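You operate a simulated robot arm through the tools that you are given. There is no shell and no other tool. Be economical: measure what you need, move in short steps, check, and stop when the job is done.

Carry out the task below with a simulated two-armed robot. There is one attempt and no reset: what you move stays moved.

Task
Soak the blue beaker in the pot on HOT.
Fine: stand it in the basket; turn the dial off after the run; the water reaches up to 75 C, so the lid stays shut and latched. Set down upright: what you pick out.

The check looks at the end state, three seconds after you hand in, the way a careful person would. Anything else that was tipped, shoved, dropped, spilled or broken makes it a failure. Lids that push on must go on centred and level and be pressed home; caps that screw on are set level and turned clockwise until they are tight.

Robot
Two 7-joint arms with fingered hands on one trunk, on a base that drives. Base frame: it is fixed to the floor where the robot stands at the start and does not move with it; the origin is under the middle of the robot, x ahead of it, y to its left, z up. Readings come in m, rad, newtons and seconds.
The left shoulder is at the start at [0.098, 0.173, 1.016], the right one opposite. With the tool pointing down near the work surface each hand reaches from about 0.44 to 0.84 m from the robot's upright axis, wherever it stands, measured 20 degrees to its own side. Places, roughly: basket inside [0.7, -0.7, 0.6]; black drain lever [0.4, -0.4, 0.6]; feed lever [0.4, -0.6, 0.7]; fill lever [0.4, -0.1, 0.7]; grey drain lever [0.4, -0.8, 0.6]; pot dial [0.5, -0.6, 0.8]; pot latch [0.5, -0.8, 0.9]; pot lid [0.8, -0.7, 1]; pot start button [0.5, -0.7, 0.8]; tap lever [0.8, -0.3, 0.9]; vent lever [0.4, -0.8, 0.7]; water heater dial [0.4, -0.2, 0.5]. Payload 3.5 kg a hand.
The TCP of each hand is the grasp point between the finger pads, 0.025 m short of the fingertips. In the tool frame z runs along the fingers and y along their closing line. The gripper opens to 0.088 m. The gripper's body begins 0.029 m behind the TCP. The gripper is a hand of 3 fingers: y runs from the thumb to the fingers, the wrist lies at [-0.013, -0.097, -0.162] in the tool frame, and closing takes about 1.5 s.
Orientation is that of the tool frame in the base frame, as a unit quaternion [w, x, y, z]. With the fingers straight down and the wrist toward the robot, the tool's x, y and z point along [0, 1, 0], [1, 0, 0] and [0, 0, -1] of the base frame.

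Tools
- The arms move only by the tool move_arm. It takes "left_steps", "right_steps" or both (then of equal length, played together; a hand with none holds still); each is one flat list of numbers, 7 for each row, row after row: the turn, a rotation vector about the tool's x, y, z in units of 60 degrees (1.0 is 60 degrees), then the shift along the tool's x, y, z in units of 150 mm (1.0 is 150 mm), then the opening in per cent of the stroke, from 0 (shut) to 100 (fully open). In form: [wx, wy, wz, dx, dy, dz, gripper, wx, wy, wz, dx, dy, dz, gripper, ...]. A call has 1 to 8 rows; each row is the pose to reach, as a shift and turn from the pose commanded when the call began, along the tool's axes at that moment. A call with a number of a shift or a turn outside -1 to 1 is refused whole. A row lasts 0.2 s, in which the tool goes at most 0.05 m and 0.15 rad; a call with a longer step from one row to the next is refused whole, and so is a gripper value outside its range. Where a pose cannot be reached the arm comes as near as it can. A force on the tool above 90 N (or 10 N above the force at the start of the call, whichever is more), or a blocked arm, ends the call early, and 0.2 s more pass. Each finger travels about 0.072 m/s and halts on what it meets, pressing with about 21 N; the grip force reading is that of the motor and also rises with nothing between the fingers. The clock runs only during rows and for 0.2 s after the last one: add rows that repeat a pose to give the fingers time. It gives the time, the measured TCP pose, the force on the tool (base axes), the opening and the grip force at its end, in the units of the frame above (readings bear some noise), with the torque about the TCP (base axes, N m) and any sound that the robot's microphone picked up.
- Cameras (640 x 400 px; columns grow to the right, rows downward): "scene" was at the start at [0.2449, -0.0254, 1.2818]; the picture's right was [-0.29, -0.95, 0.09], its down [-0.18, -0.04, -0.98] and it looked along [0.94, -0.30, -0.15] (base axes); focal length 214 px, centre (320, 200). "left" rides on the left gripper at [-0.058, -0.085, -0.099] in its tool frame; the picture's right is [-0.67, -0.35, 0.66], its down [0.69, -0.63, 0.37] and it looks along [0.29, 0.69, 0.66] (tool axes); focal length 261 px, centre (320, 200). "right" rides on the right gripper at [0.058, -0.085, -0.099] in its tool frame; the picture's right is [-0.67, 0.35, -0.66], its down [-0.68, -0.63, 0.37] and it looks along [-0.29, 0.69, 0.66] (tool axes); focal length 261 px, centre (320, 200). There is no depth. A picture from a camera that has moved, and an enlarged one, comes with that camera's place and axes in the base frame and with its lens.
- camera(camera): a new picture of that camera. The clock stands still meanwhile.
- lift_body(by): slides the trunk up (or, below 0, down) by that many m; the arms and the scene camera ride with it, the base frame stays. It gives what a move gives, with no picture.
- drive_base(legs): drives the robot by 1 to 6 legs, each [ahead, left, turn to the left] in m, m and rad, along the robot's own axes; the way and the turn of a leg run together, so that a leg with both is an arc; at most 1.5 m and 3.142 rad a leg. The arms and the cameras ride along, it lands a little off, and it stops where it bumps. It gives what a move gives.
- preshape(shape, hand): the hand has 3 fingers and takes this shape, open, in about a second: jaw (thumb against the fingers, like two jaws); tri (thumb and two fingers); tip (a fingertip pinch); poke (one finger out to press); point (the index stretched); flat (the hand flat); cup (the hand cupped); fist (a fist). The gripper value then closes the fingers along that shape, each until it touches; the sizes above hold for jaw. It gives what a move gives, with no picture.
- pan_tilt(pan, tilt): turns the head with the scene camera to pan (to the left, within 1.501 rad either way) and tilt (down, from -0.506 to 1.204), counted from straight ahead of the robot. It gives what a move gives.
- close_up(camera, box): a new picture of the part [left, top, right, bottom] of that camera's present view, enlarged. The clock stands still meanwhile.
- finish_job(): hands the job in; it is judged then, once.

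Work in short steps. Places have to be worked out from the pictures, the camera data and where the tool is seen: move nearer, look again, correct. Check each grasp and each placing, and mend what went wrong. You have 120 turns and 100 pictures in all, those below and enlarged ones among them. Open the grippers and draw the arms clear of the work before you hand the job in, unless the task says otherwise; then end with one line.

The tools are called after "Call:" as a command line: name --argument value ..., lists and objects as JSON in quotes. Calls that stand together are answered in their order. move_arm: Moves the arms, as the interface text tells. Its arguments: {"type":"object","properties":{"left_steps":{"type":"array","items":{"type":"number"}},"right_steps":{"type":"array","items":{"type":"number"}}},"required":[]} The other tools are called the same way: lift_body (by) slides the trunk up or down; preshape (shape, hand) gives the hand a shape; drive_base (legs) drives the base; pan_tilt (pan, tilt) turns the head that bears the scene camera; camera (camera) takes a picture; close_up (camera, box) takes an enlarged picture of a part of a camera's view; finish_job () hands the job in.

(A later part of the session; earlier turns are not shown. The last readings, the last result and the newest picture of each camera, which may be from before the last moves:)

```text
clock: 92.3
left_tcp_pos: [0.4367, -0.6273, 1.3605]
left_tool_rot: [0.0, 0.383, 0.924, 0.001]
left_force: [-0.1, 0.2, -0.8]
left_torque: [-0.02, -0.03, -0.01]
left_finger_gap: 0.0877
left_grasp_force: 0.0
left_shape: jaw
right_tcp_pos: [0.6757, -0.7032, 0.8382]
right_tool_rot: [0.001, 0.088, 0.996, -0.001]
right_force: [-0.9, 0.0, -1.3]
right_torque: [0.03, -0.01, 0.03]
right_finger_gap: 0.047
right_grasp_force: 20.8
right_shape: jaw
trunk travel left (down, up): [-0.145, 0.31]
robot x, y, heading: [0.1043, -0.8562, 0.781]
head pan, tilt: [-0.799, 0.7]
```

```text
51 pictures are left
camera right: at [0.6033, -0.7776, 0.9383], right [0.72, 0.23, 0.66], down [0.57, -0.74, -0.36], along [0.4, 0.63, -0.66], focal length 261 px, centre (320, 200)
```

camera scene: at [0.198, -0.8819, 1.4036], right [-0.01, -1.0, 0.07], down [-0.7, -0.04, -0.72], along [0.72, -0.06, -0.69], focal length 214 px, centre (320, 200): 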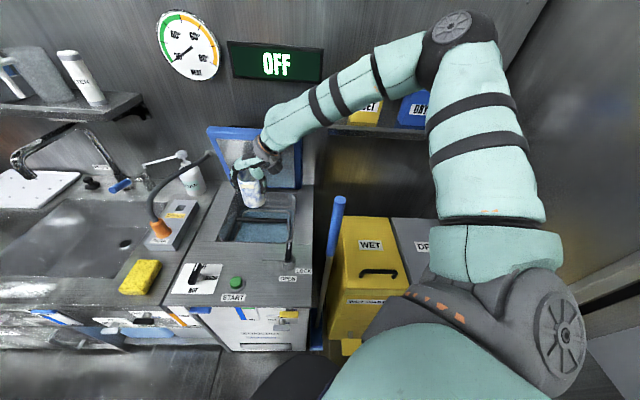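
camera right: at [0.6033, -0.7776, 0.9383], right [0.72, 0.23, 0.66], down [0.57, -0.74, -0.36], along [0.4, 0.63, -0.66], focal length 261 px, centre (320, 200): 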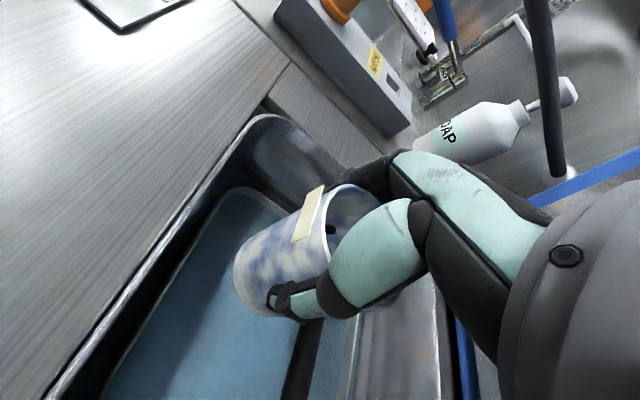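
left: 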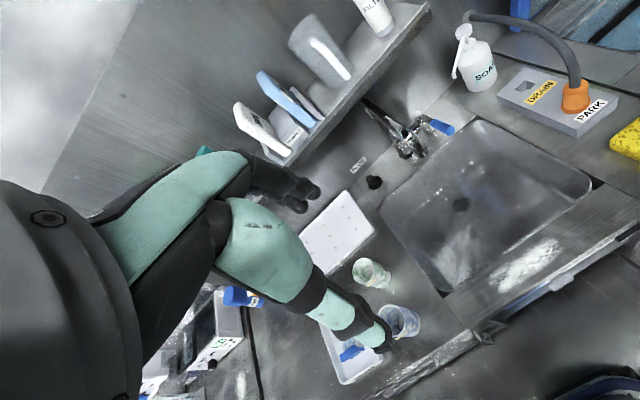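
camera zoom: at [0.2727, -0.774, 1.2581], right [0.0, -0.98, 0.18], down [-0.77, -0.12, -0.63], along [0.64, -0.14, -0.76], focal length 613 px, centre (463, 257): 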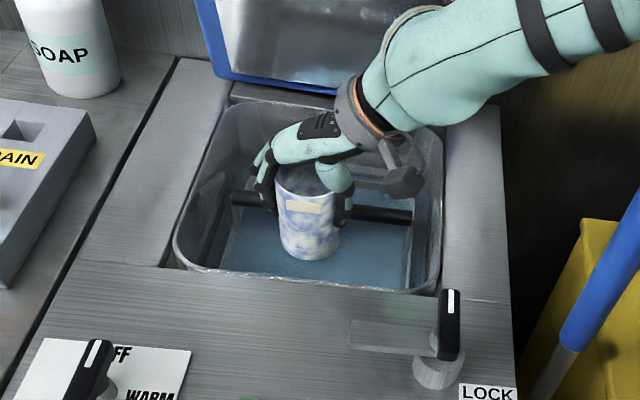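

The hand's camera block (at x≈0.60) would meet the deck if I go deeper than TCP ≈0.735. I go down in small steps toward that and watch for floor contact.

Call:
lift_body --by -0.07

Call:
close_up --camera "scene" --box '[200, 90, 360, 250]'

```text
clock: 93.4
left_tcp_pos: [0.4522, -0.6115, 1.2749]
left_tool_rot: [-0.004, 0.385, 0.923, -0.015]
left_force: [0.3, 0.4, -1.1]
left_torque: [0.04, -0.03, 0.0]
left_finger_gap: 0.0877
left_grasp_force: 0.0
left_shape: jaw
right_tcp_pos: [0.676, -0.7042, 0.7691]
right_tool_rot: [0.001, 0.087, 0.996, -0.001]
right_force: [0.4, -0.7, -0.4]
right_torque: [-0.02, 0.0, 0.02]
right_finger_gap: 0.047
right_grasp_force: 21.3
right_shape: jaw
trunk travel left (down, up): [-0.075, 0.38]
robot x, y, heading: [0.1061, -0.8565, 0.783]
head pan, tilt: [-0.799, 0.7]
```

```text
2.50 times, centred on (280, 170) of scene
camera zoom: at [0.3144, -0.7323, 1.1575], right [0.02, -0.96, 0.26], down [-0.82, -0.17, -0.55], along [0.57, -0.21, -0.8], focal length 536 px, centre (420, 275)
```

zoom: 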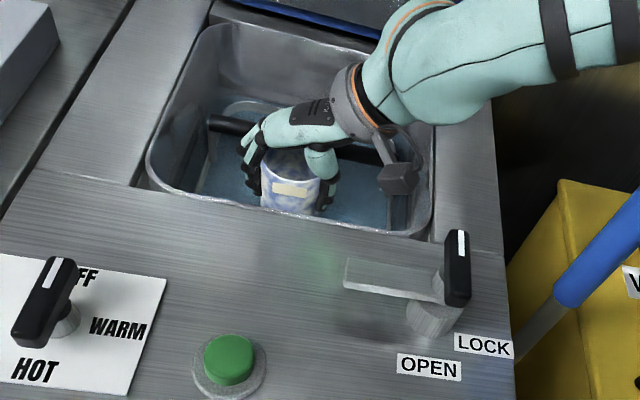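

Clearances still look fine: the beaker is in front of the bar and the camera block ~5 cm above the deck. I lower 3 cm more.

Call:
lift_body --by -0.03

Call:
close_up --camera "scene" --box '[220, 90, 350, 220]'

Call:
camera --camera "right"

```text
clock: 94.2
left_tcp_pos: [0.4739, -0.5905, 1.2201]
left_tool_rot: [-0.011, 0.385, 0.922, -0.037]
left_force: [-0.3, -1.0, -0.1]
left_torque: [0.0, -0.01, 0.0]
left_finger_gap: 0.0876
left_grasp_force: 0.0
left_shape: jaw
right_tcp_pos: [0.6755, -0.7053, 0.7388]
right_tool_rot: [0.001, 0.087, 0.996, -0.001]
right_force: [0.1, -0.6, 0.2]
right_torque: [0.03, -0.01, 0.01]
right_finger_gap: 0.0469
right_grasp_force: 21.3
right_shape: jaw
trunk travel left (down, up): [-0.045, 0.41]
robot x, y, heading: [0.1081, -0.8569, 0.777]
head pan, tilt: [-0.799, 0.7]
```

```text
3.08 times, centred on (285, 155) of scene
camera zoom: at [0.3333, -0.7134, 1.1106], right [0.03, -0.95, 0.3], down [-0.84, -0.19, -0.5], along [0.54, -0.24, -0.81], focal length 660 px, centre (428, 338)
```

zoom: 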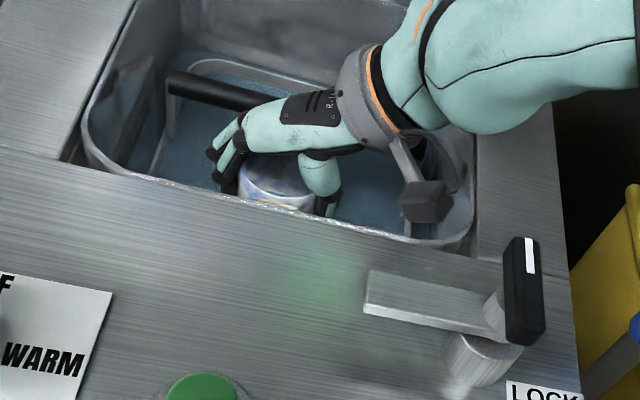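

```text
48 pictures are left
camera right: at [0.603, -0.7778, 0.8387], right [0.72, 0.23, 0.66], down [0.57, -0.74, -0.36], along [0.4, 0.63, -0.66], focal length 261 px, centre (320, 200)
```

right: 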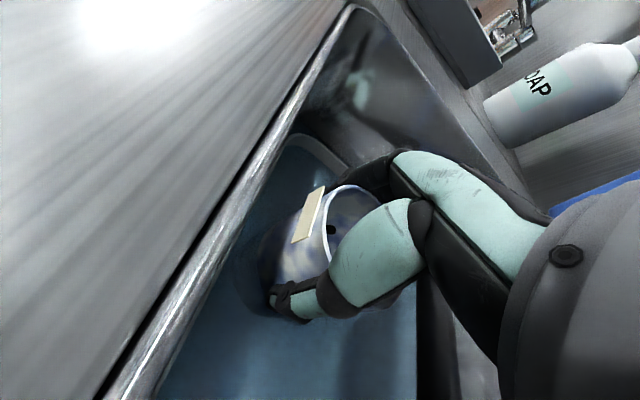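

Beaker's base is now in the water and the camera block has about 3 cm left above the deck. I lower 2 cm more and watch force.

Call:
lift_body --by -0.02

Call:
close_up --camera "scene" --box '[220, 90, 350, 220]'

```text
clock: 94.8
left_tcp_pos: [0.4886, -0.5768, 1.1818]
left_tool_rot: [-0.015, 0.386, 0.921, -0.052]
left_force: [-0.7, 0.1, -0.4]
left_torque: [0.01, -0.04, -0.02]
left_finger_gap: 0.0877
left_grasp_force: 0.1
left_shape: jaw
right_tcp_pos: [0.6758, -0.7038, 0.7197]
right_tool_rot: [0.002, 0.087, 0.996, -0.001]
right_force: [0.2, 0.2, -0.6]
right_torque: [-0.04, 0.01, -0.03]
right_finger_gap: 0.0467
right_grasp_force: 20.8
right_shape: jaw
trunk travel left (down, up): [-0.025, 0.43]
robot x, y, heading: [0.1045, -0.8537, 0.782]
head pan, tilt: [-0.799, 0.7]
```

```text
3.08 times, centred on (285, 155) of scene
camera zoom: at [0.347, -0.6999, 1.0777], right [0.04, -0.94, 0.33], down [-0.86, -0.2, -0.47], along [0.51, -0.26, -0.82], focal length 660 px, centre (428, 338)
```

zoom: 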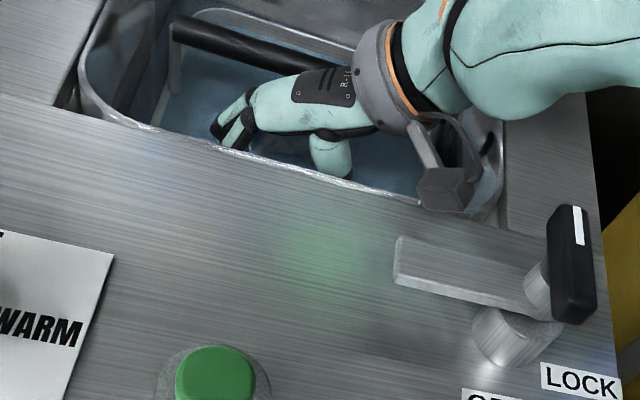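

No contact yet and the camera block is at the lip, so I won't go deeper. The beaker is well inside the basket, so I loosen the fingers just slightly, letting it slide down guided between them.

Call:
move_arm --right_steps '[0, 0, 0, 0, 0, 0, 54, 0, 0, 0, 0, 0, 0, 55, 0, 0, 0, 0, 0, 0, 56, 0, 0, 0, 0, 0, 0, 57, 0, 0, 0, 0, 0, 0, 57, 0, 0, 0, 0, 0, 0, 57]'

Call:
camera --camera "right"

```text
clock: 96.2
left_tcp_pos: [0.489, -0.5751, 1.181]
left_tool_rot: [-0.017, 0.386, 0.921, -0.053]
left_force: [-0.6, 1.0, -0.2]
left_torque: [0.05, 0.01, 0.02]
left_finger_gap: 0.0876
left_grasp_force: 0.0
left_shape: jaw
right_tcp_pos: [0.6756, -0.7027, 0.7185]
right_tool_rot: [0.0, 0.087, 0.996, -0.001]
right_force: [0.4, 0.0, -1.1]
right_torque: [-0.01, -0.01, -0.01]
right_finger_gap: 0.0515
right_grasp_force: 0.0
right_shape: jaw
trunk travel left (down, up): [-0.025, 0.43]
robot x, y, heading: [0.1053, -0.8536, 0.786]
head pan, tilt: [-0.799, 0.7]
```

```text
46 pictures are left
camera right: at [0.6039, -0.7772, 0.8175], right [0.72, 0.23, 0.66], down [0.57, -0.74, -0.36], along [0.4, 0.63, -0.66], focal length 261 px, centre (320, 200)
```

right: 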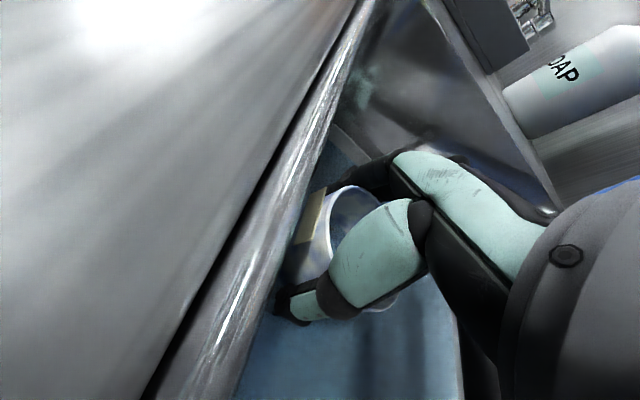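

Grip force is zero at 0.0515 but the rim has hardly moved. I open a little more.

Call:
move_arm --right_steps '[0, 0, 0, 0, 0, 0, 60, 0, 0, 0, 0, 0, 0, 63, 0, 0, 0, 0, 0, 0, 66, 0, 0, 0, 0, 0, 0, 66, 0, 0, 0, 0, 0, 0, 66]'

Call:
camera --camera "right"

```text
clock: 97.4
left_tcp_pos: [0.4903, -0.575, 1.1813]
left_tool_rot: [-0.016, 0.385, 0.921, -0.052]
left_force: [0.1, 0.0, 0.0]
left_torque: [0.01, 0.0, -0.02]
left_finger_gap: 0.0877
left_grasp_force: 0.0
left_shape: jaw
right_tcp_pos: [0.6751, -0.7046, 0.7182]
right_tool_rot: [0.001, 0.087, 0.996, -0.002]
right_force: [-0.6, -0.6, -0.9]
right_torque: [-0.01, -0.01, 0.01]
right_finger_gap: 0.0581
right_grasp_force: 0.0
right_shape: jaw
trunk travel left (down, up): [-0.025, 0.43]
robot x, y, heading: [0.1065, -0.8572, 0.783]
head pan, tilt: [-0.799, 0.7]
```

```text
45 pictures are left
camera right: at [0.6039, -0.7772, 0.8176], right [0.72, 0.23, 0.66], down [0.57, -0.74, -0.36], along [0.4, 0.63, -0.66], focal length 261 px, centre (320, 200)
```

right: 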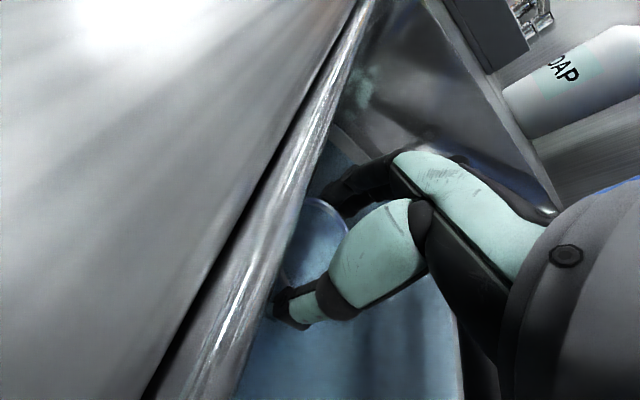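

It has slid down and stands lower, rim horizontal. I open fully and then raise the trunk to withdraw straight up.

Call:
move_arm --right_steps '[0, 0, 0, 0, 0, 0, 75, 0, 0, 0, 0, 0, 0, 85, 0, 0, 0, 0, 0, 0, 95, 0, 0, 0, 0, 0, 0, 95]'

Call:
camera --camera "right"

Call:
lift_body --by 0.12

Call:
close_up --camera "right" --box '[60, 100, 440, 400]'

```text
clock: 98.4
left_tcp_pos: [0.4897, -0.5748, 1.1809]
left_tool_rot: [-0.017, 0.386, 0.921, -0.053]
left_force: [-0.2, -0.2, 0.2]
left_torque: [0.03, 0.01, 0.02]
left_finger_gap: 0.0876
left_grasp_force: 0.1
left_shape: jaw
right_tcp_pos: [0.6761, -0.7025, 0.7179]
right_tool_rot: [0.001, 0.087, 0.996, -0.002]
right_force: [0.5, 0.7, -0.1]
right_torque: [0.01, -0.01, -0.02]
right_finger_gap: 0.0837
right_grasp_force: 0.1
right_shape: jaw
trunk travel left (down, up): [-0.025, 0.43]
robot x, y, heading: [0.0997, -0.8551, 0.784]
head pan, tilt: [-0.799, 0.7]
```

```text
44 pictures are left
camera right: at [0.6039, -0.7772, 0.8175], right [0.72, 0.23, 0.66], down [0.57, -0.74, -0.36], along [0.4, 0.63, -0.66], focal length 261 px, centre (320, 200)
```

right: 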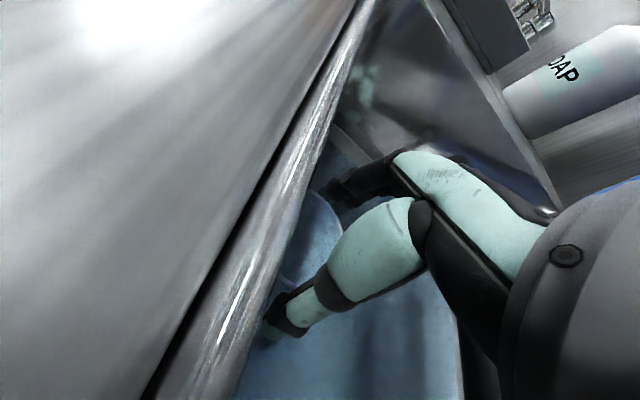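

```text
clock: 99.9
left_tcp_pos: [0.4913, -0.574, 1.3004]
left_tool_rot: [-0.016, 0.385, 0.921, -0.054]
left_force: [-0.2, 0.5, 0.1]
left_torque: [0.01, 0.02, 0.0]
left_finger_gap: 0.0877
left_grasp_force: 0.1
left_shape: jaw
right_tcp_pos: [0.6756, -0.7031, 0.8367]
right_tool_rot: [0.0, 0.087, 0.996, -0.003]
right_force: [0.0, -0.6, -0.7]
right_torque: [0.01, 0.0, 0.02]
right_finger_gap: 0.0833
right_grasp_force: 0.0
right_shape: jaw
trunk travel left (down, up): [-0.145, 0.31]
robot x, y, heading: [0.1045, -0.857, 0.778]
head pan, tilt: [-0.799, 0.7]
```

```text
1.33 times, centred on (250, 250) of right
camera zoom: at [0.6042, -0.7768, 0.9369], right [0.72, 0.23, 0.65], down [0.57, -0.74, -0.36], along [0.4, 0.63, -0.66], focal length 348 px, centre (413, 133)
```

zoom: 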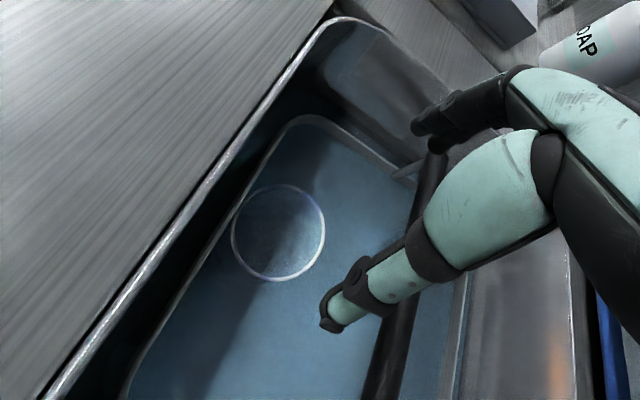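

The beaker stands upright on the basket floor in the front half. I raise the trunk, then retract the hand clear.

Call:
lift_body --by 0.17

Call:
move_arm --right_steps '[0, 0, 0.1, 0.1, -0.15, 0, 95, 0, 0, 0.2, 0.2, -0.3, 0, 95, 0, 0, 0.3, 0.3, -0.45, 0, 95, 0, 0, 0.4, 0.4, -0.6, 0, 95, 0, 0, 0.5, 0.5, -0.75, 0, 95, 0, 0, 0.57, 0.5, -0.75, 0, 95]'

Call:
camera --camera "scene"

```text
clock: 101.8
left_tcp_pos: [0.4905, -0.575, 1.4702]
left_tool_rot: [-0.017, 0.387, 0.92, -0.054]
left_force: [-0.2, 0.7, -0.5]
left_torque: [-0.01, -0.01, 0.0]
left_finger_gap: 0.0879
left_grasp_force: 0.1
left_shape: jaw
right_tcp_pos: [0.6724, -0.7062, 1.0303]
right_tool_rot: [0.013, 0.087, 0.996, 0.014]
right_force: [0.1, -0.3, 0.0]
right_torque: [0.03, 0.0, 0.04]
right_finger_gap: 0.0835
right_grasp_force: 0.1
right_shape: jaw
trunk travel left (down, up): [-0.315, 0.14]
robot x, y, heading: [0.1064, -0.8564, 0.781]
head pan, tilt: [-0.799, 0.7]
```

```text
clock: 103.2
left_tcp_pos: [0.491, -0.5751, 1.471]
left_tool_rot: [-0.017, 0.387, 0.921, -0.053]
left_force: [-0.2, -0.2, 0.0]
left_torque: [0.01, -0.01, 0.0]
left_finger_gap: 0.0876
left_grasp_force: 0.0
left_shape: jaw
right_tcp_pos: [0.5805, -0.805, 1.0262]
right_tool_rot: [0.009, 0.377, 0.926, 0.018]
right_force: [-0.5, 0.1, -0.6]
right_torque: [0.03, -0.04, 0.02]
right_finger_gap: 0.0837
right_grasp_force: 0.0
right_shape: jaw
right hand out of reach, approached as far as the arm can: row 2
trunk travel left (down, up): [-0.315, 0.14]
robot x, y, heading: [0.1031, -0.8568, 0.781]
head pan, tilt: [-0.799, 0.7]
```

```text
42 pictures are left
camera scene: at [0.2025, -0.8444, 1.4583], right [-0.01, -1.0, 0.04], down [-0.67, -0.02, -0.74], along [0.74, -0.04, -0.67], focal length 214 px, centre (320, 200)
```

scene: 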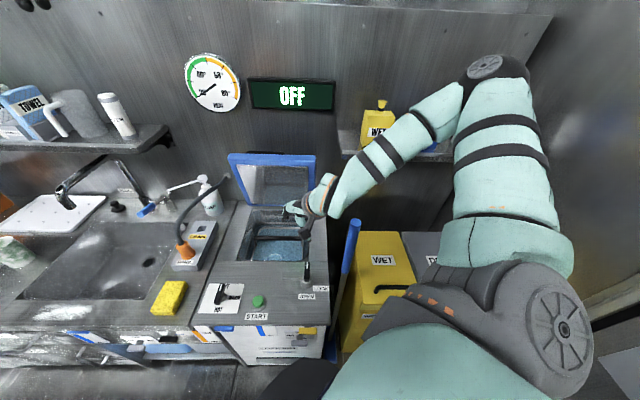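

The hand is clear. I slide left-back, turn to face the pot squarely, and take up a position for closing the lid.

Call:
drive_base --legs '[[0.0, 0.35, 0.0], [0.0, 0.0, -0.78], [0.15, 0.07, 0.0]]'

Call:
pan_tilt --pan -0.3 --tilt 0.55

Call:
camera --camera "scene"

Call:
close_up --camera "scene" --box '[220, 80, 420, 230]'

```text
clock: 108.6
left_tcp_pos: [0.4845, -0.6142, 1.4716]
left_tool_rot: [-0.035, 0.707, 0.706, -0.041]
left_force: [0.1, -0.2, 0.0]
left_torque: [0.02, -0.02, 0.02]
left_finger_gap: 0.088
left_grasp_force: 0.0
left_shape: jaw
right_tcp_pos: [0.3877, -0.8396, 1.0268]
right_tool_rot: [0.015, 0.7, 0.714, 0.013]
right_force: [-0.5, -0.1, -0.1]
right_torque: [0.0, 0.0, 0.0]
right_finger_gap: 0.0835
right_grasp_force: 0.0
right_shape: jaw
trunk travel left (down, up): [-0.315, 0.14]
robot x, y, heading: [0.0134, -0.5455, 0.002]
head pan, tilt: [-0.799, 0.7]
```

```text
clock: 109.5
left_tcp_pos: [0.4866, -0.6122, 1.471]
left_tool_rot: [-0.035, 0.706, 0.706, -0.042]
left_force: [1.0, 0.1, -0.6]
left_torque: [0.01, -0.02, -0.02]
left_finger_gap: 0.0878
left_grasp_force: 0.1
left_shape: jaw
right_tcp_pos: [0.3908, -0.838, 1.0268]
right_tool_rot: [0.015, 0.699, 0.714, 0.012]
right_force: [-0.2, 0.1, -0.6]
right_torque: [0.0, -0.01, 0.05]
right_finger_gap: 0.0833
right_grasp_force: 0.0
right_shape: jaw
trunk travel left (down, up): [-0.315, 0.14]
robot x, y, heading: [0.0175, -0.5449, 0.005]
head pan, tilt: [-0.3, 0.55]
```

```text
41 pictures are left
camera scene: at [0.1189, -0.5677, 1.47], right [-0.29, -0.96, 0.02], down [-0.55, 0.15, -0.82], along [0.79, -0.25, -0.57], focal length 214 px, centre (320, 200)
```

scene: 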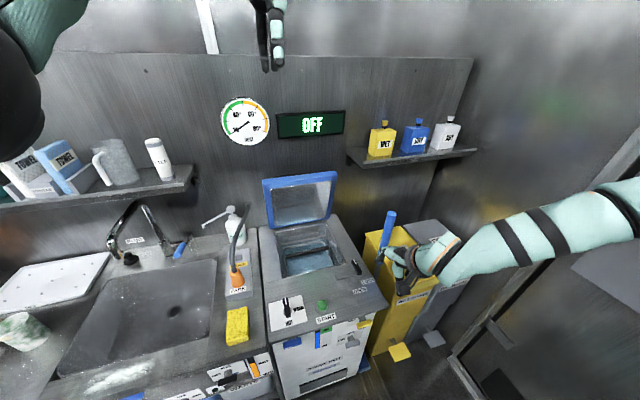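

```text
2.67 times, centred on (320, 155) of scene
camera zoom: at [0.1189, -0.5677, 1.47], right [-0.29, -0.96, 0.02], down [-0.55, 0.15, -0.82], along [0.79, -0.25, -0.57], focal length 572 px, centre (320, 320)
```

zoom: 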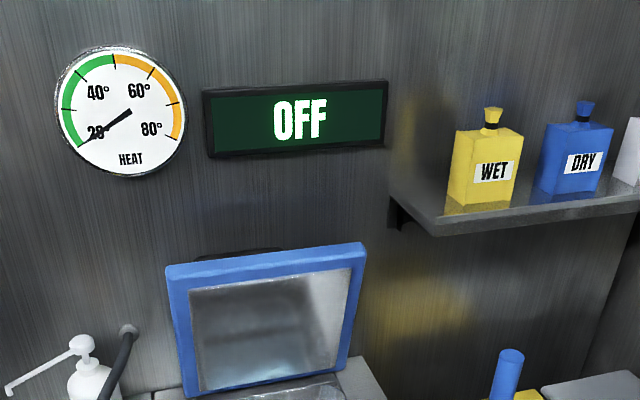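

I zoom on the lid's top edge to judge its thickness and the gap behind it.

Call:
close_up --camera "scene" --box '[255, 155, 350, 230]'

```text
5.33 times, centred on (302, 192) of scene
camera zoom: at [0.1189, -0.5677, 1.47], right [-0.29, -0.96, 0.02], down [-0.55, 0.15, -0.82], along [0.79, -0.25, -0.57], focal length 1144 px, centre (413, 240)
```

zoom: 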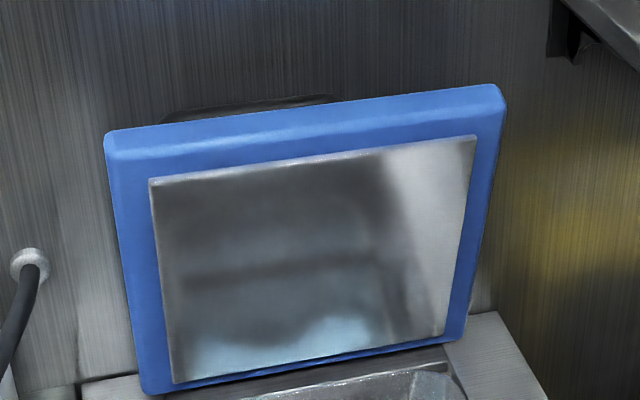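

Triangulating the lid from three views: its top edge is at about x 0.77–0.81, z≈1.09 (leaning forward ~17°), hinge near (0.89, 0.80), y −0.57 to −0.85. I'll put closed fingers behind the right part of its edge and push it down along its arc. First raise, approach and close the fingers.

Call:
lift_body --by 0.1

Call:
drive_base --legs '[[0.085, 0.0, 0.0]]'

Call:
move_arm --right_steps '[0, 0, 0, 0.05, 0.2, -0.1, 60, 0, 0, 0, 0.1, 0.4, -0.2, 20, 0, 0, 0, 0.15, 0.65, -0.25, 0, 0, 0, 0, 0.2, 0.85, -0.25, 0, 0, 0, 0, 0.25, 1.0, -0.25, 0, 0, 0, 0, 0.25, 1.0, -0.25, 0]'

```text
clock: 110.5
left_tcp_pos: [0.5266, -0.5732, 1.4926]
left_tool_rot: [-0.069, 0.678, 0.726, -0.096]
left_force: [-0.3, 0.0, 0.3]
left_torque: [0.0, 0.04, -0.01]
left_finger_gap: 0.0878
left_grasp_force: 0.1
left_shape: jaw
right_tcp_pos: [0.3912, -0.8394, 1.1031]
right_tool_rot: [0.016, 0.699, 0.715, 0.013]
right_force: [-0.3, 0.1, 0.0]
right_torque: [-0.02, 0.0, -0.04]
right_finger_gap: 0.0834
right_grasp_force: 0.1
right_shape: jaw
trunk travel left (down, up): [-0.389, 0.065]
robot x, y, heading: [0.0158, -0.5424, 0.005]
head pan, tilt: [-0.3, 0.55]
stopped: the arm was blocked; the commanded pose is now the measured one
```

```text
clock: 111.5
left_tcp_pos: [0.6019, -0.5743, 1.4953]
left_tool_rot: [-0.067, 0.678, 0.727, -0.092]
left_force: [-0.5, -0.4, -0.2]
left_torque: [0.0, -0.05, 0.01]
left_finger_gap: 0.0876
left_grasp_force: 0.0
left_shape: jaw
right_tcp_pos: [0.4692, -0.8369, 1.1037]
right_tool_rot: [0.018, 0.7, 0.714, 0.015]
right_force: [0.1, -0.3, 0.2]
right_torque: [-0.01, -0.03, -0.01]
right_finger_gap: 0.0834
right_grasp_force: 0.1
right_shape: jaw
trunk travel left (down, up): [-0.389, 0.065]
robot x, y, heading: [0.1014, -0.5415, 0.005]
head pan, tilt: [-0.3, 0.55]
```

```text
clock: 112.9
left_tcp_pos: [0.6108, -0.5724, 1.493]
left_tool_rot: [-0.069, 0.677, 0.727, -0.095]
left_force: [0.2, -0.1, 0.1]
left_torque: [0.0, -0.04, -0.05]
left_finger_gap: 0.0878
left_grasp_force: 0.0
left_shape: jaw
right_tcp_pos: [0.6073, -0.8055, 1.1595]
right_tool_rot: [0.016, 0.7, 0.714, 0.014]
right_force: [0.0, 1.0, 0.2]
right_torque: [0.02, -0.03, 0.0]
right_finger_gap: 0.0
right_grasp_force: 20.6
right_shape: jaw
right hand out of reach, approached as far as the arm can: row 5, 6
trunk travel left (down, up): [-0.389, 0.065]
robot x, y, heading: [0.0983, -0.5411, 0.008]
head pan, tilt: [-0.3, 0.55]
```

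Hand-down at this height exceeds the wrist's range, so I tilt the fingers forward 30° (which also matches the lid's lean) while moving forward above the lid.

Call:
move_arm --right_steps '[-0.13, 0, 0, 0, 0.1, 0, 0, -0.26, 0, 0, 0, 0.3, 0, 0, -0.39, 0, 0, 0, 0.55, 0, 0, -0.5, 0, 0, 0, 0.8, 0, 0, -0.5, 0, 0, 0, 1.0, 0, 0, -0.5, 0, 0, 0, 1.0, 0, 0]'

Call:
camera --camera "scene"

```text
clock: 114.3
left_tcp_pos: [0.6106, -0.5731, 1.4923]
left_tool_rot: [-0.068, 0.677, 0.726, -0.095]
left_force: [0.1, 0.7, 0.9]
left_torque: [-0.01, 0.0, 0.01]
left_finger_gap: 0.0881
left_grasp_force: 0.0
left_shape: jaw
right_tcp_pos: [0.6831, -0.8384, 1.2143]
right_tool_rot: [0.197, 0.672, 0.686, 0.198]
right_force: [-0.2, -0.5, 1.2]
right_torque: [0.01, -0.01, 0.0]
right_finger_gap: 0.0
right_grasp_force: 21.7
right_shape: jaw
right hand out of reach, approached as far as the arm can: row 1, 2, 3, 4, 5, 6
trunk travel left (down, up): [-0.389, 0.065]
robot x, y, heading: [0.1019, -0.5414, 0.006]
head pan, tilt: [-0.3, 0.55]
```

```text
38 pictures are left
camera scene: at [0.1822, -0.5673, 1.5503], right [-0.29, -0.96, 0.0], down [-0.51, 0.15, -0.85], along [0.81, -0.25, -0.53], focal length 214 px, centre (320, 200)
```

scene: 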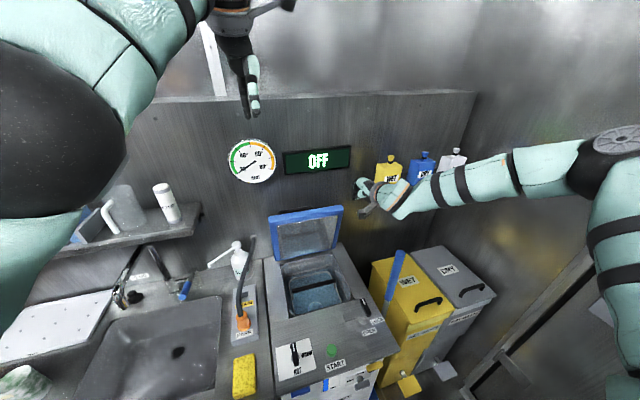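

The elbow sits far to the right, so a hand yawed ~45° left is the natural one. I yaw it so (fine for pushing a lid) and watch whether reach improves.

Call:
move_arm --right_steps '[0, 0.067, -0.106, 0.05, 0, 0, 0, 0, 0.133, -0.212, 0.1, 0, 0, 0, 0, 0.2, -0.318, 0.2, 0, 0, 0, 0, 0.267, -0.424, 0.25, 0, 0, 0, 0, 0.333, -0.53, 0.25, 0, 0, 0, 0, 0.4, -0.636, 0.25, 0, 0, 0]'

```text
clock: 115.7
left_tcp_pos: [0.6107, -0.5731, 1.493]
left_tool_rot: [-0.068, 0.677, 0.727, -0.095]
left_force: [0.1, -0.9, 0.5]
left_torque: [0.01, 0.01, -0.02]
left_finger_gap: 0.0877
left_grasp_force: 0.1
left_shape: jaw
right_tcp_pos: [0.5889, -0.7148, 1.2342]
right_tool_rot: [0.122, 0.376, 0.886, 0.243]
right_force: [0.0, -0.4, -0.2]
right_torque: [0.0, 0.05, 0.0]
right_finger_gap: 0.0
right_grasp_force: 20.8
right_shape: jaw
right hand out of reach, approached as far as the arm can: row 3, 4, 5, 6
trunk travel left (down, up): [-0.389, 0.065]
robot x, y, heading: [0.0986, -0.5423, 0.005]
head pan, tilt: [-0.3, 0.55]
```

I reset the right arm to its plain pose at a lower height (where its reach is best) and lower the left arm too, since it had blocked the trunk lift.

Call:
move_arm --left_steps '[0, 0, 0, 0, -0.1, 0.1, 100, 0, 0, 0, 0, -0.2, 0.25, 100, 0, 0, 0, 0, -0.3, 0.4, 100, 0, 0, 0, 0, -0.4, 0.6, 100, 0, 0, 0, 0, -0.5, 0.8, 100, 0, 0, 0, 0, -0.6, 1.0, 100, 0, 0, 0, 0, -0.6, 1.0, 100]' --right_steps '[0.073, -0.024, 0.102, -0.01, -0.15, 0.02, 0, 0.146, -0.048, 0.204, -0.02, -0.3, 0.04, 0, 0.219, -0.072, 0.306, -0.04, -0.45, 0.06, 0, 0.292, -0.096, 0.408, -0.05, -0.6, 0.08, 0, 0.365, -0.12, 0.51, -0.07, -0.75, 0.1, 0, 0.438, -0.144, 0.612, -0.09, -0.9, 0.12, 0, 0.511, -0.169, 0.715, -0.09, -0.98, 0.12, 0]'

```text
clock: 117.1
left_tcp_pos: [0.6323, -0.5639, 1.4887]
left_tool_rot: [-0.014, 0.626, 0.768, -0.135]
left_force: [-0.8, 0.0, 1.1]
left_torque: [-0.01, -0.02, -0.03]
left_finger_gap: 0.088
left_grasp_force: 0.2
left_shape: jaw
left hand out of reach, approached as far as the arm can: row 1, 2, 3, 4, 5, 6
right_tcp_pos: [0.5285, -0.7951, 1.1559]
right_tool_rot: [0.03, 0.645, 0.762, 0.056]
right_force: [0.9, 0.4, 0.3]
right_torque: [-0.02, 0.03, -0.03]
right_finger_gap: 0.0002
right_grasp_force: 21.5
right_shape: jaw
trunk travel left (down, up): [-0.389, 0.065]
robot x, y, heading: [0.0998, -0.5411, 0.004]
head pan, tilt: [-0.3, 0.55]
stopped in row 6 (left hand): the arm was blocked; the commanded pose is now the measured one
```

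The left arm is blocked by something; I look at it.

Call:
pan_tilt --pan 0.5 --tilt 0.1

Call:
camera --camera "scene"

Call:
camera --camera "left"

```text
clock: 118.2
left_tcp_pos: [0.6315, -0.5652, 1.4886]
left_tool_rot: [-0.014, 0.627, 0.767, -0.135]
left_force: [-0.7, -0.3, 0.8]
left_torque: [0.02, -0.01, -0.03]
left_finger_gap: 0.0881
left_grasp_force: 0.0
left_shape: jaw
right_tcp_pos: [0.5274, -0.7959, 1.1568]
right_tool_rot: [0.029, 0.645, 0.762, 0.057]
right_force: [0.3, -1.5, 0.6]
right_torque: [0.04, 0.0, -0.02]
right_finger_gap: 0.0
right_grasp_force: 20.9
right_shape: jaw
trunk travel left (down, up): [-0.389, 0.065]
robot x, y, heading: [0.1013, -0.5423, 0.009]
head pan, tilt: [0.499, 0.099]
```

```text
37 pictures are left
camera scene: at [0.1771, -0.4969, 1.592], right [0.48, -0.88, -0.01], down [-0.1, -0.05, -0.99], along [0.87, 0.48, -0.11], focal length 214 px, centre (320, 200)
```

scene: 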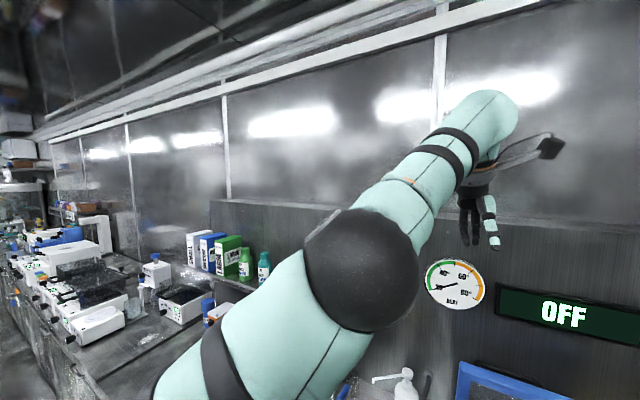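

```text
36 pictures are left
camera left: at [0.5814, -0.6176, 1.6111], right [-0.32, -0.83, -0.45], down [-0.82, 0.48, -0.31], along [0.48, 0.27, -0.83], focal length 261 px, centre (320, 200)
```

left: 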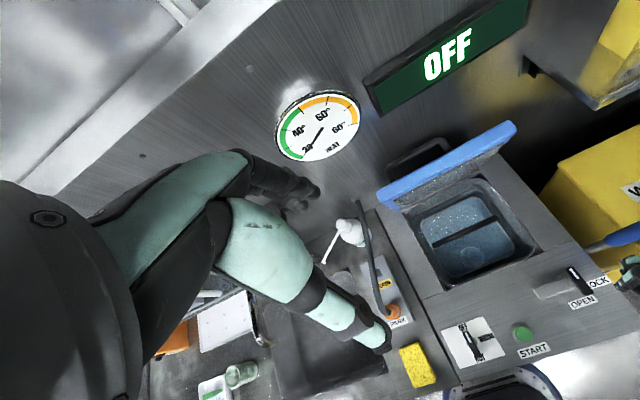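

The left arm is locked straight as the right one was. I free it with the same trick: tilt the hand forward while pulling it back.

Call:
move_arm --left_steps '[-0.14, 0, 0, 0.08, -0.1, 0.1, 100, -0.28, 0, 0, 0.16, -0.2, 0.2, 100, -0.42, 0, 0, 0.24, -0.3, 0.3, 100, -0.56, 0, 0, 0.32, -0.4, 0.4, 100, -0.7, 0, 0, 0.4, -0.5, 0.5, 100, -0.84, 0, 0, 0.4, -0.6, 0.6, 100, -0.98, 0, 0, 0.4, -0.7, 0.6, 100, -0.98, 0, 0, 0.4, -0.7, 0.6, 100]'

```text
clock: 119.0
left_tcp_pos: [0.6692, -0.543, 1.5481]
left_tool_rot: [0.122, 0.577, 0.807, -0.041]
left_force: [0.0, -0.7, -0.1]
left_torque: [0.03, 0.03, -0.02]
left_finger_gap: 0.0879
left_grasp_force: 0.0
left_shape: jaw
left hand out of reach, approached as far as the arm can: row 1, 2, 3
right_tcp_pos: [0.5285, -0.7961, 1.1579]
right_tool_rot: [0.03, 0.645, 0.762, 0.056]
right_force: [0.0, 0.0, 0.2]
right_torque: [-0.02, 0.01, 0.0]
right_finger_gap: 0.0
right_grasp_force: 20.7
right_shape: jaw
trunk travel left (down, up): [-0.389, 0.065]
robot x, y, heading: [0.0999, -0.5429, 0.004]
head pan, tilt: [0.499, 0.099]
stopped in row 3 (left hand): the arm was blocked; the commanded pose is now the measured one
```

The left arm now has some bend. It is well placed above the lid, so I test it: close its fingers and move it down/forward toward the space above the lid.

Call:
move_arm --left_steps '[0, 0, 0, 0, 0.05, 0.2, 60, 0, 0, 0, 0, 0.1, 0.4, 30, 0, 0, 0, 0, 0.1, 0.6, 0, 0, 0, 0, 0, 0.1, 0.8, 0, 0, 0, 0, 0, 0.1, 1.0, 0, 0, 0, 0, 0, 0.1, 1.0, 0]'

```text
clock: 120.4
left_tcp_pos: [0.7272, -0.5886, 1.4117]
left_tool_rot: [0.12, 0.58, 0.805, -0.039]
left_force: [-1.0, -0.3, 0.0]
left_torque: [0.01, -0.04, -0.01]
left_finger_gap: 0.0
left_grasp_force: 20.9
left_shape: jaw
left hand out of reach, approached as far as the arm can: row 1, 2, 3, 4, 5, 6
right_tcp_pos: [0.5275, -0.7959, 1.1563]
right_tool_rot: [0.028, 0.645, 0.762, 0.057]
right_force: [0.4, -0.4, 0.0]
right_torque: [-0.02, 0.02, -0.02]
right_finger_gap: 0.0
right_grasp_force: 20.9
right_shape: jaw
trunk travel left (down, up): [-0.389, 0.065]
robot x, y, heading: [0.1039, -0.5364, 0.011]
head pan, tilt: [0.499, 0.099]
```

That works well. I continue with the left hand to a point behind and above the lid's left part, straightening its sideways lean.

Call:
move_arm --left_steps '[-0.01, 0.04, 0, -0.02, 0.2, 0.1, 0, -0.02, 0.08, 0, -0.04, 0.4, 0.2, 0, -0.04, 0.12, 0, -0.06, 0.6, 0.3, 0, -0.06, 0.186, 0, -0.09, 0.84, 0.4, 0, -0.06, 0.186, 0, -0.09, 0.84, 0.65, 0, -0.06, 0.186, 0, -0.09, 0.84, 0.92, 0, -0.06, 0.186, 0, -0.09, 0.84, 0.92, 0]'

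Call:
pan_tilt --pan -0.2 --tilt 0.45

Call:
camera --camera "scene"

```text
clock: 122.0
left_tcp_pos: [0.7753, -0.5331, 1.3064]
left_tool_rot: [0.058, 0.577, 0.814, 0.043]
left_force: [-0.7, -0.7, 0.2]
left_torque: [-0.02, 0.0, -0.01]
left_finger_gap: 0.0002
left_grasp_force: 20.9
left_shape: jaw
left hand out of reach, approached as far as the arm can: row 1, 2, 3, 4, 5, 6, 7
right_tcp_pos: [0.5277, -0.7957, 1.157]
right_tool_rot: [0.029, 0.645, 0.762, 0.056]
right_force: [-0.4, -0.1, 0.3]
right_torque: [0.0, 0.0, -0.01]
right_finger_gap: 0.0001
right_grasp_force: 21.1
right_shape: jaw
trunk travel left (down, up): [-0.389, 0.065]
robot x, y, heading: [0.0998, -0.5446, 0.009]
head pan, tilt: [0.499, 0.099]
```

```text
clock: 123.1
left_tcp_pos: [0.7755, -0.5318, 1.3078]
left_tool_rot: [0.059, 0.577, 0.814, 0.043]
left_force: [-0.7, -0.2, 0.0]
left_torque: [-0.01, -0.02, 0.02]
left_finger_gap: 0.0
left_grasp_force: 20.8
left_shape: jaw
right_tcp_pos: [0.5288, -0.7958, 1.1562]
right_tool_rot: [0.029, 0.644, 0.762, 0.057]
right_force: [0.5, 0.0, -0.1]
right_torque: [0.01, 0.0, 0.0]
right_finger_gap: 0.0
right_grasp_force: 21.2
right_shape: jaw
trunk travel left (down, up): [-0.389, 0.065]
robot x, y, heading: [0.1011, -0.5436, 0.005]
head pan, tilt: [-0.201, 0.45]
```

```text
35 pictures are left
camera scene: at [0.1866, -0.5585, 1.5594], right [-0.19, -0.98, 0.0], down [-0.44, 0.08, -0.9], along [0.88, -0.17, -0.45], focal length 214 px, centre (320, 200)
```

scene: 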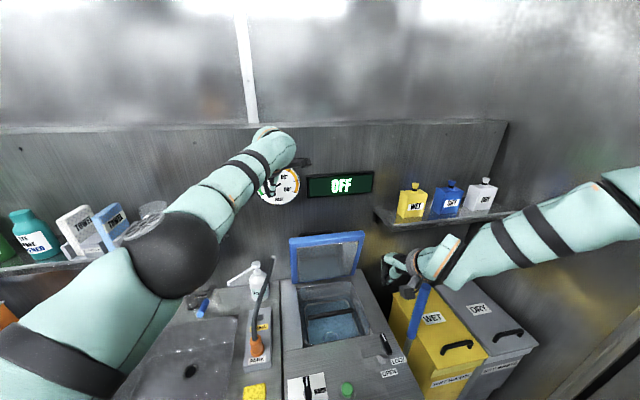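

Good progress. Next target for the left fingertips: behind the lid's left part, still above it (0.865, −0.60, 1.20).

Call:
move_arm --left_steps '[0, 0, 0, -0.15, 0.1, 0.1, 0, 0, 0, 0, -0.3, 0.2, 0.25, 0, 0, 0, 0, -0.45, 0.3, 0.4, 0, 0, 0, 0, -0.585, 0.315, 0.6, 0, 0, 0, 0, -0.585, 0.315, 0.79, 0, 0, 0, 0, -0.585, 0.315, 0.79, 0]'

Call:
camera --camera "left"

```text
clock: 124.5
left_tcp_pos: [0.7809, -0.5465, 1.1955]
left_tool_rot: [0.06, 0.577, 0.813, 0.043]
left_force: [-0.1, -0.5, -0.7]
left_torque: [-0.02, 0.04, -0.01]
left_finger_gap: 0.0
left_grasp_force: 20.9
left_shape: jaw
left hand out of reach, approached as far as the arm can: row 1, 2, 3, 4, 5, 6
right_tcp_pos: [0.5277, -0.796, 1.1566]
right_tool_rot: [0.029, 0.645, 0.762, 0.056]
right_force: [-0.2, -0.5, 0.0]
right_torque: [0.02, 0.03, 0.02]
right_finger_gap: 0.0
right_grasp_force: 20.8
right_shape: jaw
trunk travel left (down, up): [-0.389, 0.065]
robot x, y, heading: [0.0992, -0.545, 0.008]
head pan, tilt: [-0.201, 0.45]
```

```text
34 pictures are left
camera left: at [0.705, -0.6289, 1.2842], right [-0.01, -0.75, -0.66], down [-0.76, 0.44, -0.48], along [0.65, 0.5, -0.57], focal length 261 px, centre (320, 200)
```

left: 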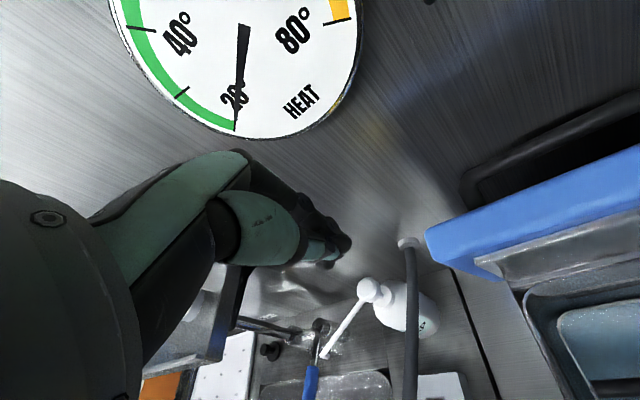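

The left arm is at full stretch, short by ~7 cm in x and 4 cm in y. I shift the base forward and right by that, still above the lid.

Call:
drive_base --legs '[[0.04, -0.055, 0.0]]'

Call:
move_arm --left_steps '[-0.1, 0, 0, -0.02, 0.1, -0.02, 0, -0.2, 0, 0, -0.02, 0.2, -0.04, 0, -0.2, 0, 0, -0.02, 0.25, -0.04, 0]'

```text
clock: 125.5
left_tcp_pos: [0.8156, -0.593, 1.1995]
left_tool_rot: [0.063, 0.576, 0.814, 0.043]
left_force: [-0.1, -0.2, 0.3]
left_torque: [-0.05, -0.02, 0.01]
left_finger_gap: 0.0001
left_grasp_force: 20.8
left_shape: jaw
right_tcp_pos: [0.5628, -0.8412, 1.159]
right_tool_rot: [0.032, 0.644, 0.762, 0.056]
right_force: [-0.4, -0.1, -0.4]
right_torque: [-0.01, -0.02, -0.01]
right_finger_gap: 0.0001
right_grasp_force: 21.0
right_shape: jaw
trunk travel left (down, up): [-0.389, 0.065]
robot x, y, heading: [0.141, -0.593, 0.009]
head pan, tilt: [-0.201, 0.45]
```

```text
clock: 126.3
left_tcp_pos: [0.8505, -0.5849, 1.2065]
left_tool_rot: [0.119, 0.569, 0.804, 0.128]
left_force: [-0.1, 0.4, 1.2]
left_torque: [-0.03, 0.05, 0.01]
left_finger_gap: 0.0
left_grasp_force: 21.5
left_shape: jaw
left hand out of reach, approached as far as the arm can: row 2, 3
right_tcp_pos: [0.5682, -0.8491, 1.1574]
right_tool_rot: [0.028, 0.645, 0.762, 0.056]
right_force: [-0.4, 0.0, -0.4]
right_torque: [0.04, 0.03, -0.02]
right_finger_gap: 0.0
right_grasp_force: 21.2
right_shape: jaw
trunk travel left (down, up): [-0.389, 0.065]
robot x, y, heading: [0.1387, -0.5953, 0.005]
head pan, tilt: [-0.201, 0.45]
```

The left fingertips are now behind the lid plane, ~9 cm above its edge, nearly parallel to it. I lower with the trunk in steps.

Call:
lift_body --by -0.06

Call:
camera --camera "left"

Call:
camera --camera "scene"

```text
clock: 127.3
left_tcp_pos: [0.852, -0.5863, 1.1334]
left_tool_rot: [0.11, 0.569, 0.806, 0.122]
left_force: [-0.2, 0.1, -0.1]
left_torque: [-0.02, 0.01, -0.02]
left_finger_gap: 0.0
left_grasp_force: 21.2
left_shape: jaw
right_tcp_pos: [0.5667, -0.8486, 1.0973]
right_tool_rot: [0.029, 0.645, 0.762, 0.057]
right_force: [-0.9, 0.6, -0.4]
right_torque: [-0.01, 0.03, 0.01]
right_finger_gap: 0.0
right_grasp_force: 21.1
right_shape: jaw
trunk travel left (down, up): [-0.329, 0.125]
robot x, y, heading: [0.1382, -0.5978, 0.006]
head pan, tilt: [-0.201, 0.45]
```

```text
33 pictures are left
camera left: at [0.7641, -0.6745, 1.2008], right [0.12, -0.7, -0.71], down [-0.67, 0.47, -0.58], along [0.73, 0.54, -0.41], focal length 261 px, centre (320, 200)
```

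left: 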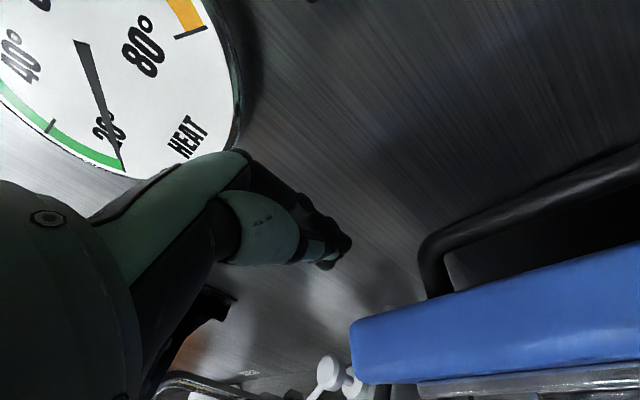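

```text
32 pictures are left
camera scene: at [0.2419, -0.6115, 1.4946], right [-0.19, -0.98, 0.01], down [-0.47, 0.08, -0.88], along [0.86, -0.17, -0.47], focal length 214 px, centre (320, 200)
```

scene: 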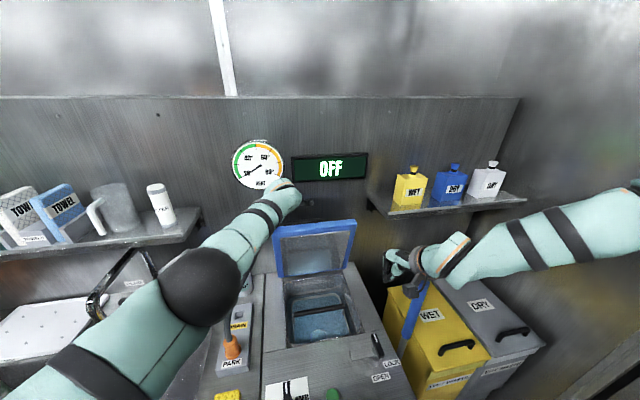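

The lid strip free of its black handle is only y −0.58 to −0.615, so I take the one-finger "poke" shape with the left hand and look.

Call:
preshape --hand "left" --shape "poke"

Call:
camera --camera "left"

Call:
close_up --camera "scene" --box '[230, 160, 370, 280]'

```text
clock: 128.2
left_tcp_pos: [0.8528, -0.5861, 1.1326]
left_tool_rot: [0.111, 0.569, 0.806, 0.122]
left_force: [0.5, -0.7, 0.9]
left_torque: [0.0, -0.02, 0.0]
left_finger_gap: 0.0
left_grasp_force: 0.0
left_shape: poke
right_tcp_pos: [0.568, -0.849, 1.0966]
right_tool_rot: [0.028, 0.645, 0.762, 0.056]
right_force: [-0.2, 0.1, -0.7]
right_torque: [-0.03, 0.0, -0.02]
right_finger_gap: 0.0
right_grasp_force: 21.3
right_shape: jaw
trunk travel left (down, up): [-0.329, 0.125]
robot x, y, heading: [0.1425, -0.5968, 0.003]
head pan, tilt: [-0.201, 0.45]
```

```text
31 pictures are left
camera left: at [0.7649, -0.6746, 1.2004], right [0.12, -0.7, -0.71], down [-0.67, 0.47, -0.58], along [0.73, 0.54, -0.41], focal length 261 px, centre (320, 200)
```

left: 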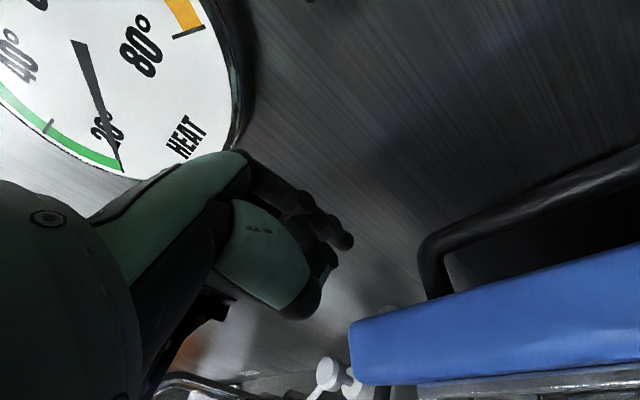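

```text
3.33 times, centred on (300, 220) of scene
camera zoom: at [0.2429, -0.6117, 1.4947], right [-0.19, -0.98, 0.01], down [-0.47, 0.08, -0.88], along [0.86, -0.17, -0.47], focal length 715 px, centre (387, 133)
```

zoom: 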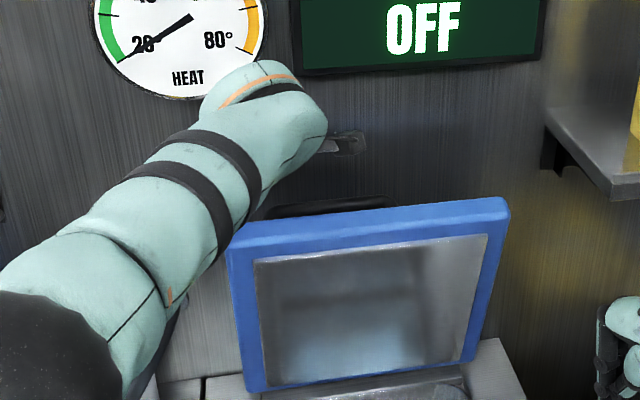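

The single finger clears the handle post. I shift it 1.3 cm right and lower the trunk 3 cm so that its tip sits behind the lid's edge.

Call:
move_arm --left_steps '[0, 0, 0, -0.05, -0.01, 0, 0, 0, 0, 0, -0.09, -0.02, 0, 0]'

Call:
lift_body --by -0.03

Call:
camera --camera "left"

```text
clock: 128.8
left_tcp_pos: [0.8508, -0.5932, 1.1342]
left_tool_rot: [0.111, 0.569, 0.806, 0.121]
left_force: [-0.9, -0.6, -0.1]
left_torque: [0.01, 0.0, 0.0]
left_finger_gap: 0.0
left_grasp_force: 0.1
left_shape: poke
left hand out of reach, approached as far as the arm can: row 1, 2
right_tcp_pos: [0.5675, -0.8487, 1.0957]
right_tool_rot: [0.029, 0.645, 0.761, 0.056]
right_force: [-0.2, 0.3, 0.1]
right_torque: [0.01, 0.02, -0.02]
right_finger_gap: 0.0002
right_grasp_force: 21.4
right_shape: jaw
trunk travel left (down, up): [-0.329, 0.125]
robot x, y, heading: [0.1435, -0.5957, 0.009]
head pan, tilt: [-0.201, 0.45]
```

```text
clock: 129.5
left_tcp_pos: [0.8513, -0.5936, 1.1067]
left_tool_rot: [0.11, 0.568, 0.807, 0.121]
left_force: [0.2, 0.6, -0.3]
left_torque: [0.02, 0.01, 0.02]
left_finger_gap: 0.0001
left_grasp_force: 0.1
left_shape: poke
right_tcp_pos: [0.5673, -0.8494, 1.0679]
right_tool_rot: [0.028, 0.645, 0.761, 0.057]
right_force: [-0.1, -0.1, -0.4]
right_torque: [0.0, -0.03, 0.0]
right_finger_gap: 0.0
right_grasp_force: 21.3
right_shape: jaw
trunk travel left (down, up): [-0.299, 0.155]
robot x, y, heading: [0.1416, -0.5928, 0.008]
head pan, tilt: [-0.201, 0.45]
```

```text
29 pictures are left
camera left: at [0.7622, -0.6827, 1.1731], right [0.12, -0.7, -0.71], down [-0.67, 0.47, -0.58], along [0.73, 0.54, -0.41], focal length 261 px, centre (320, 200)
```

left: 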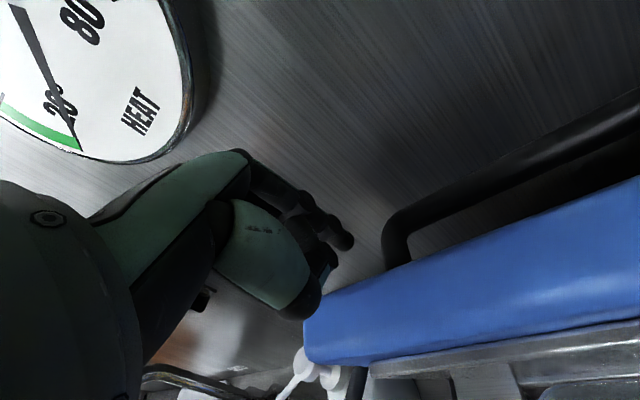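

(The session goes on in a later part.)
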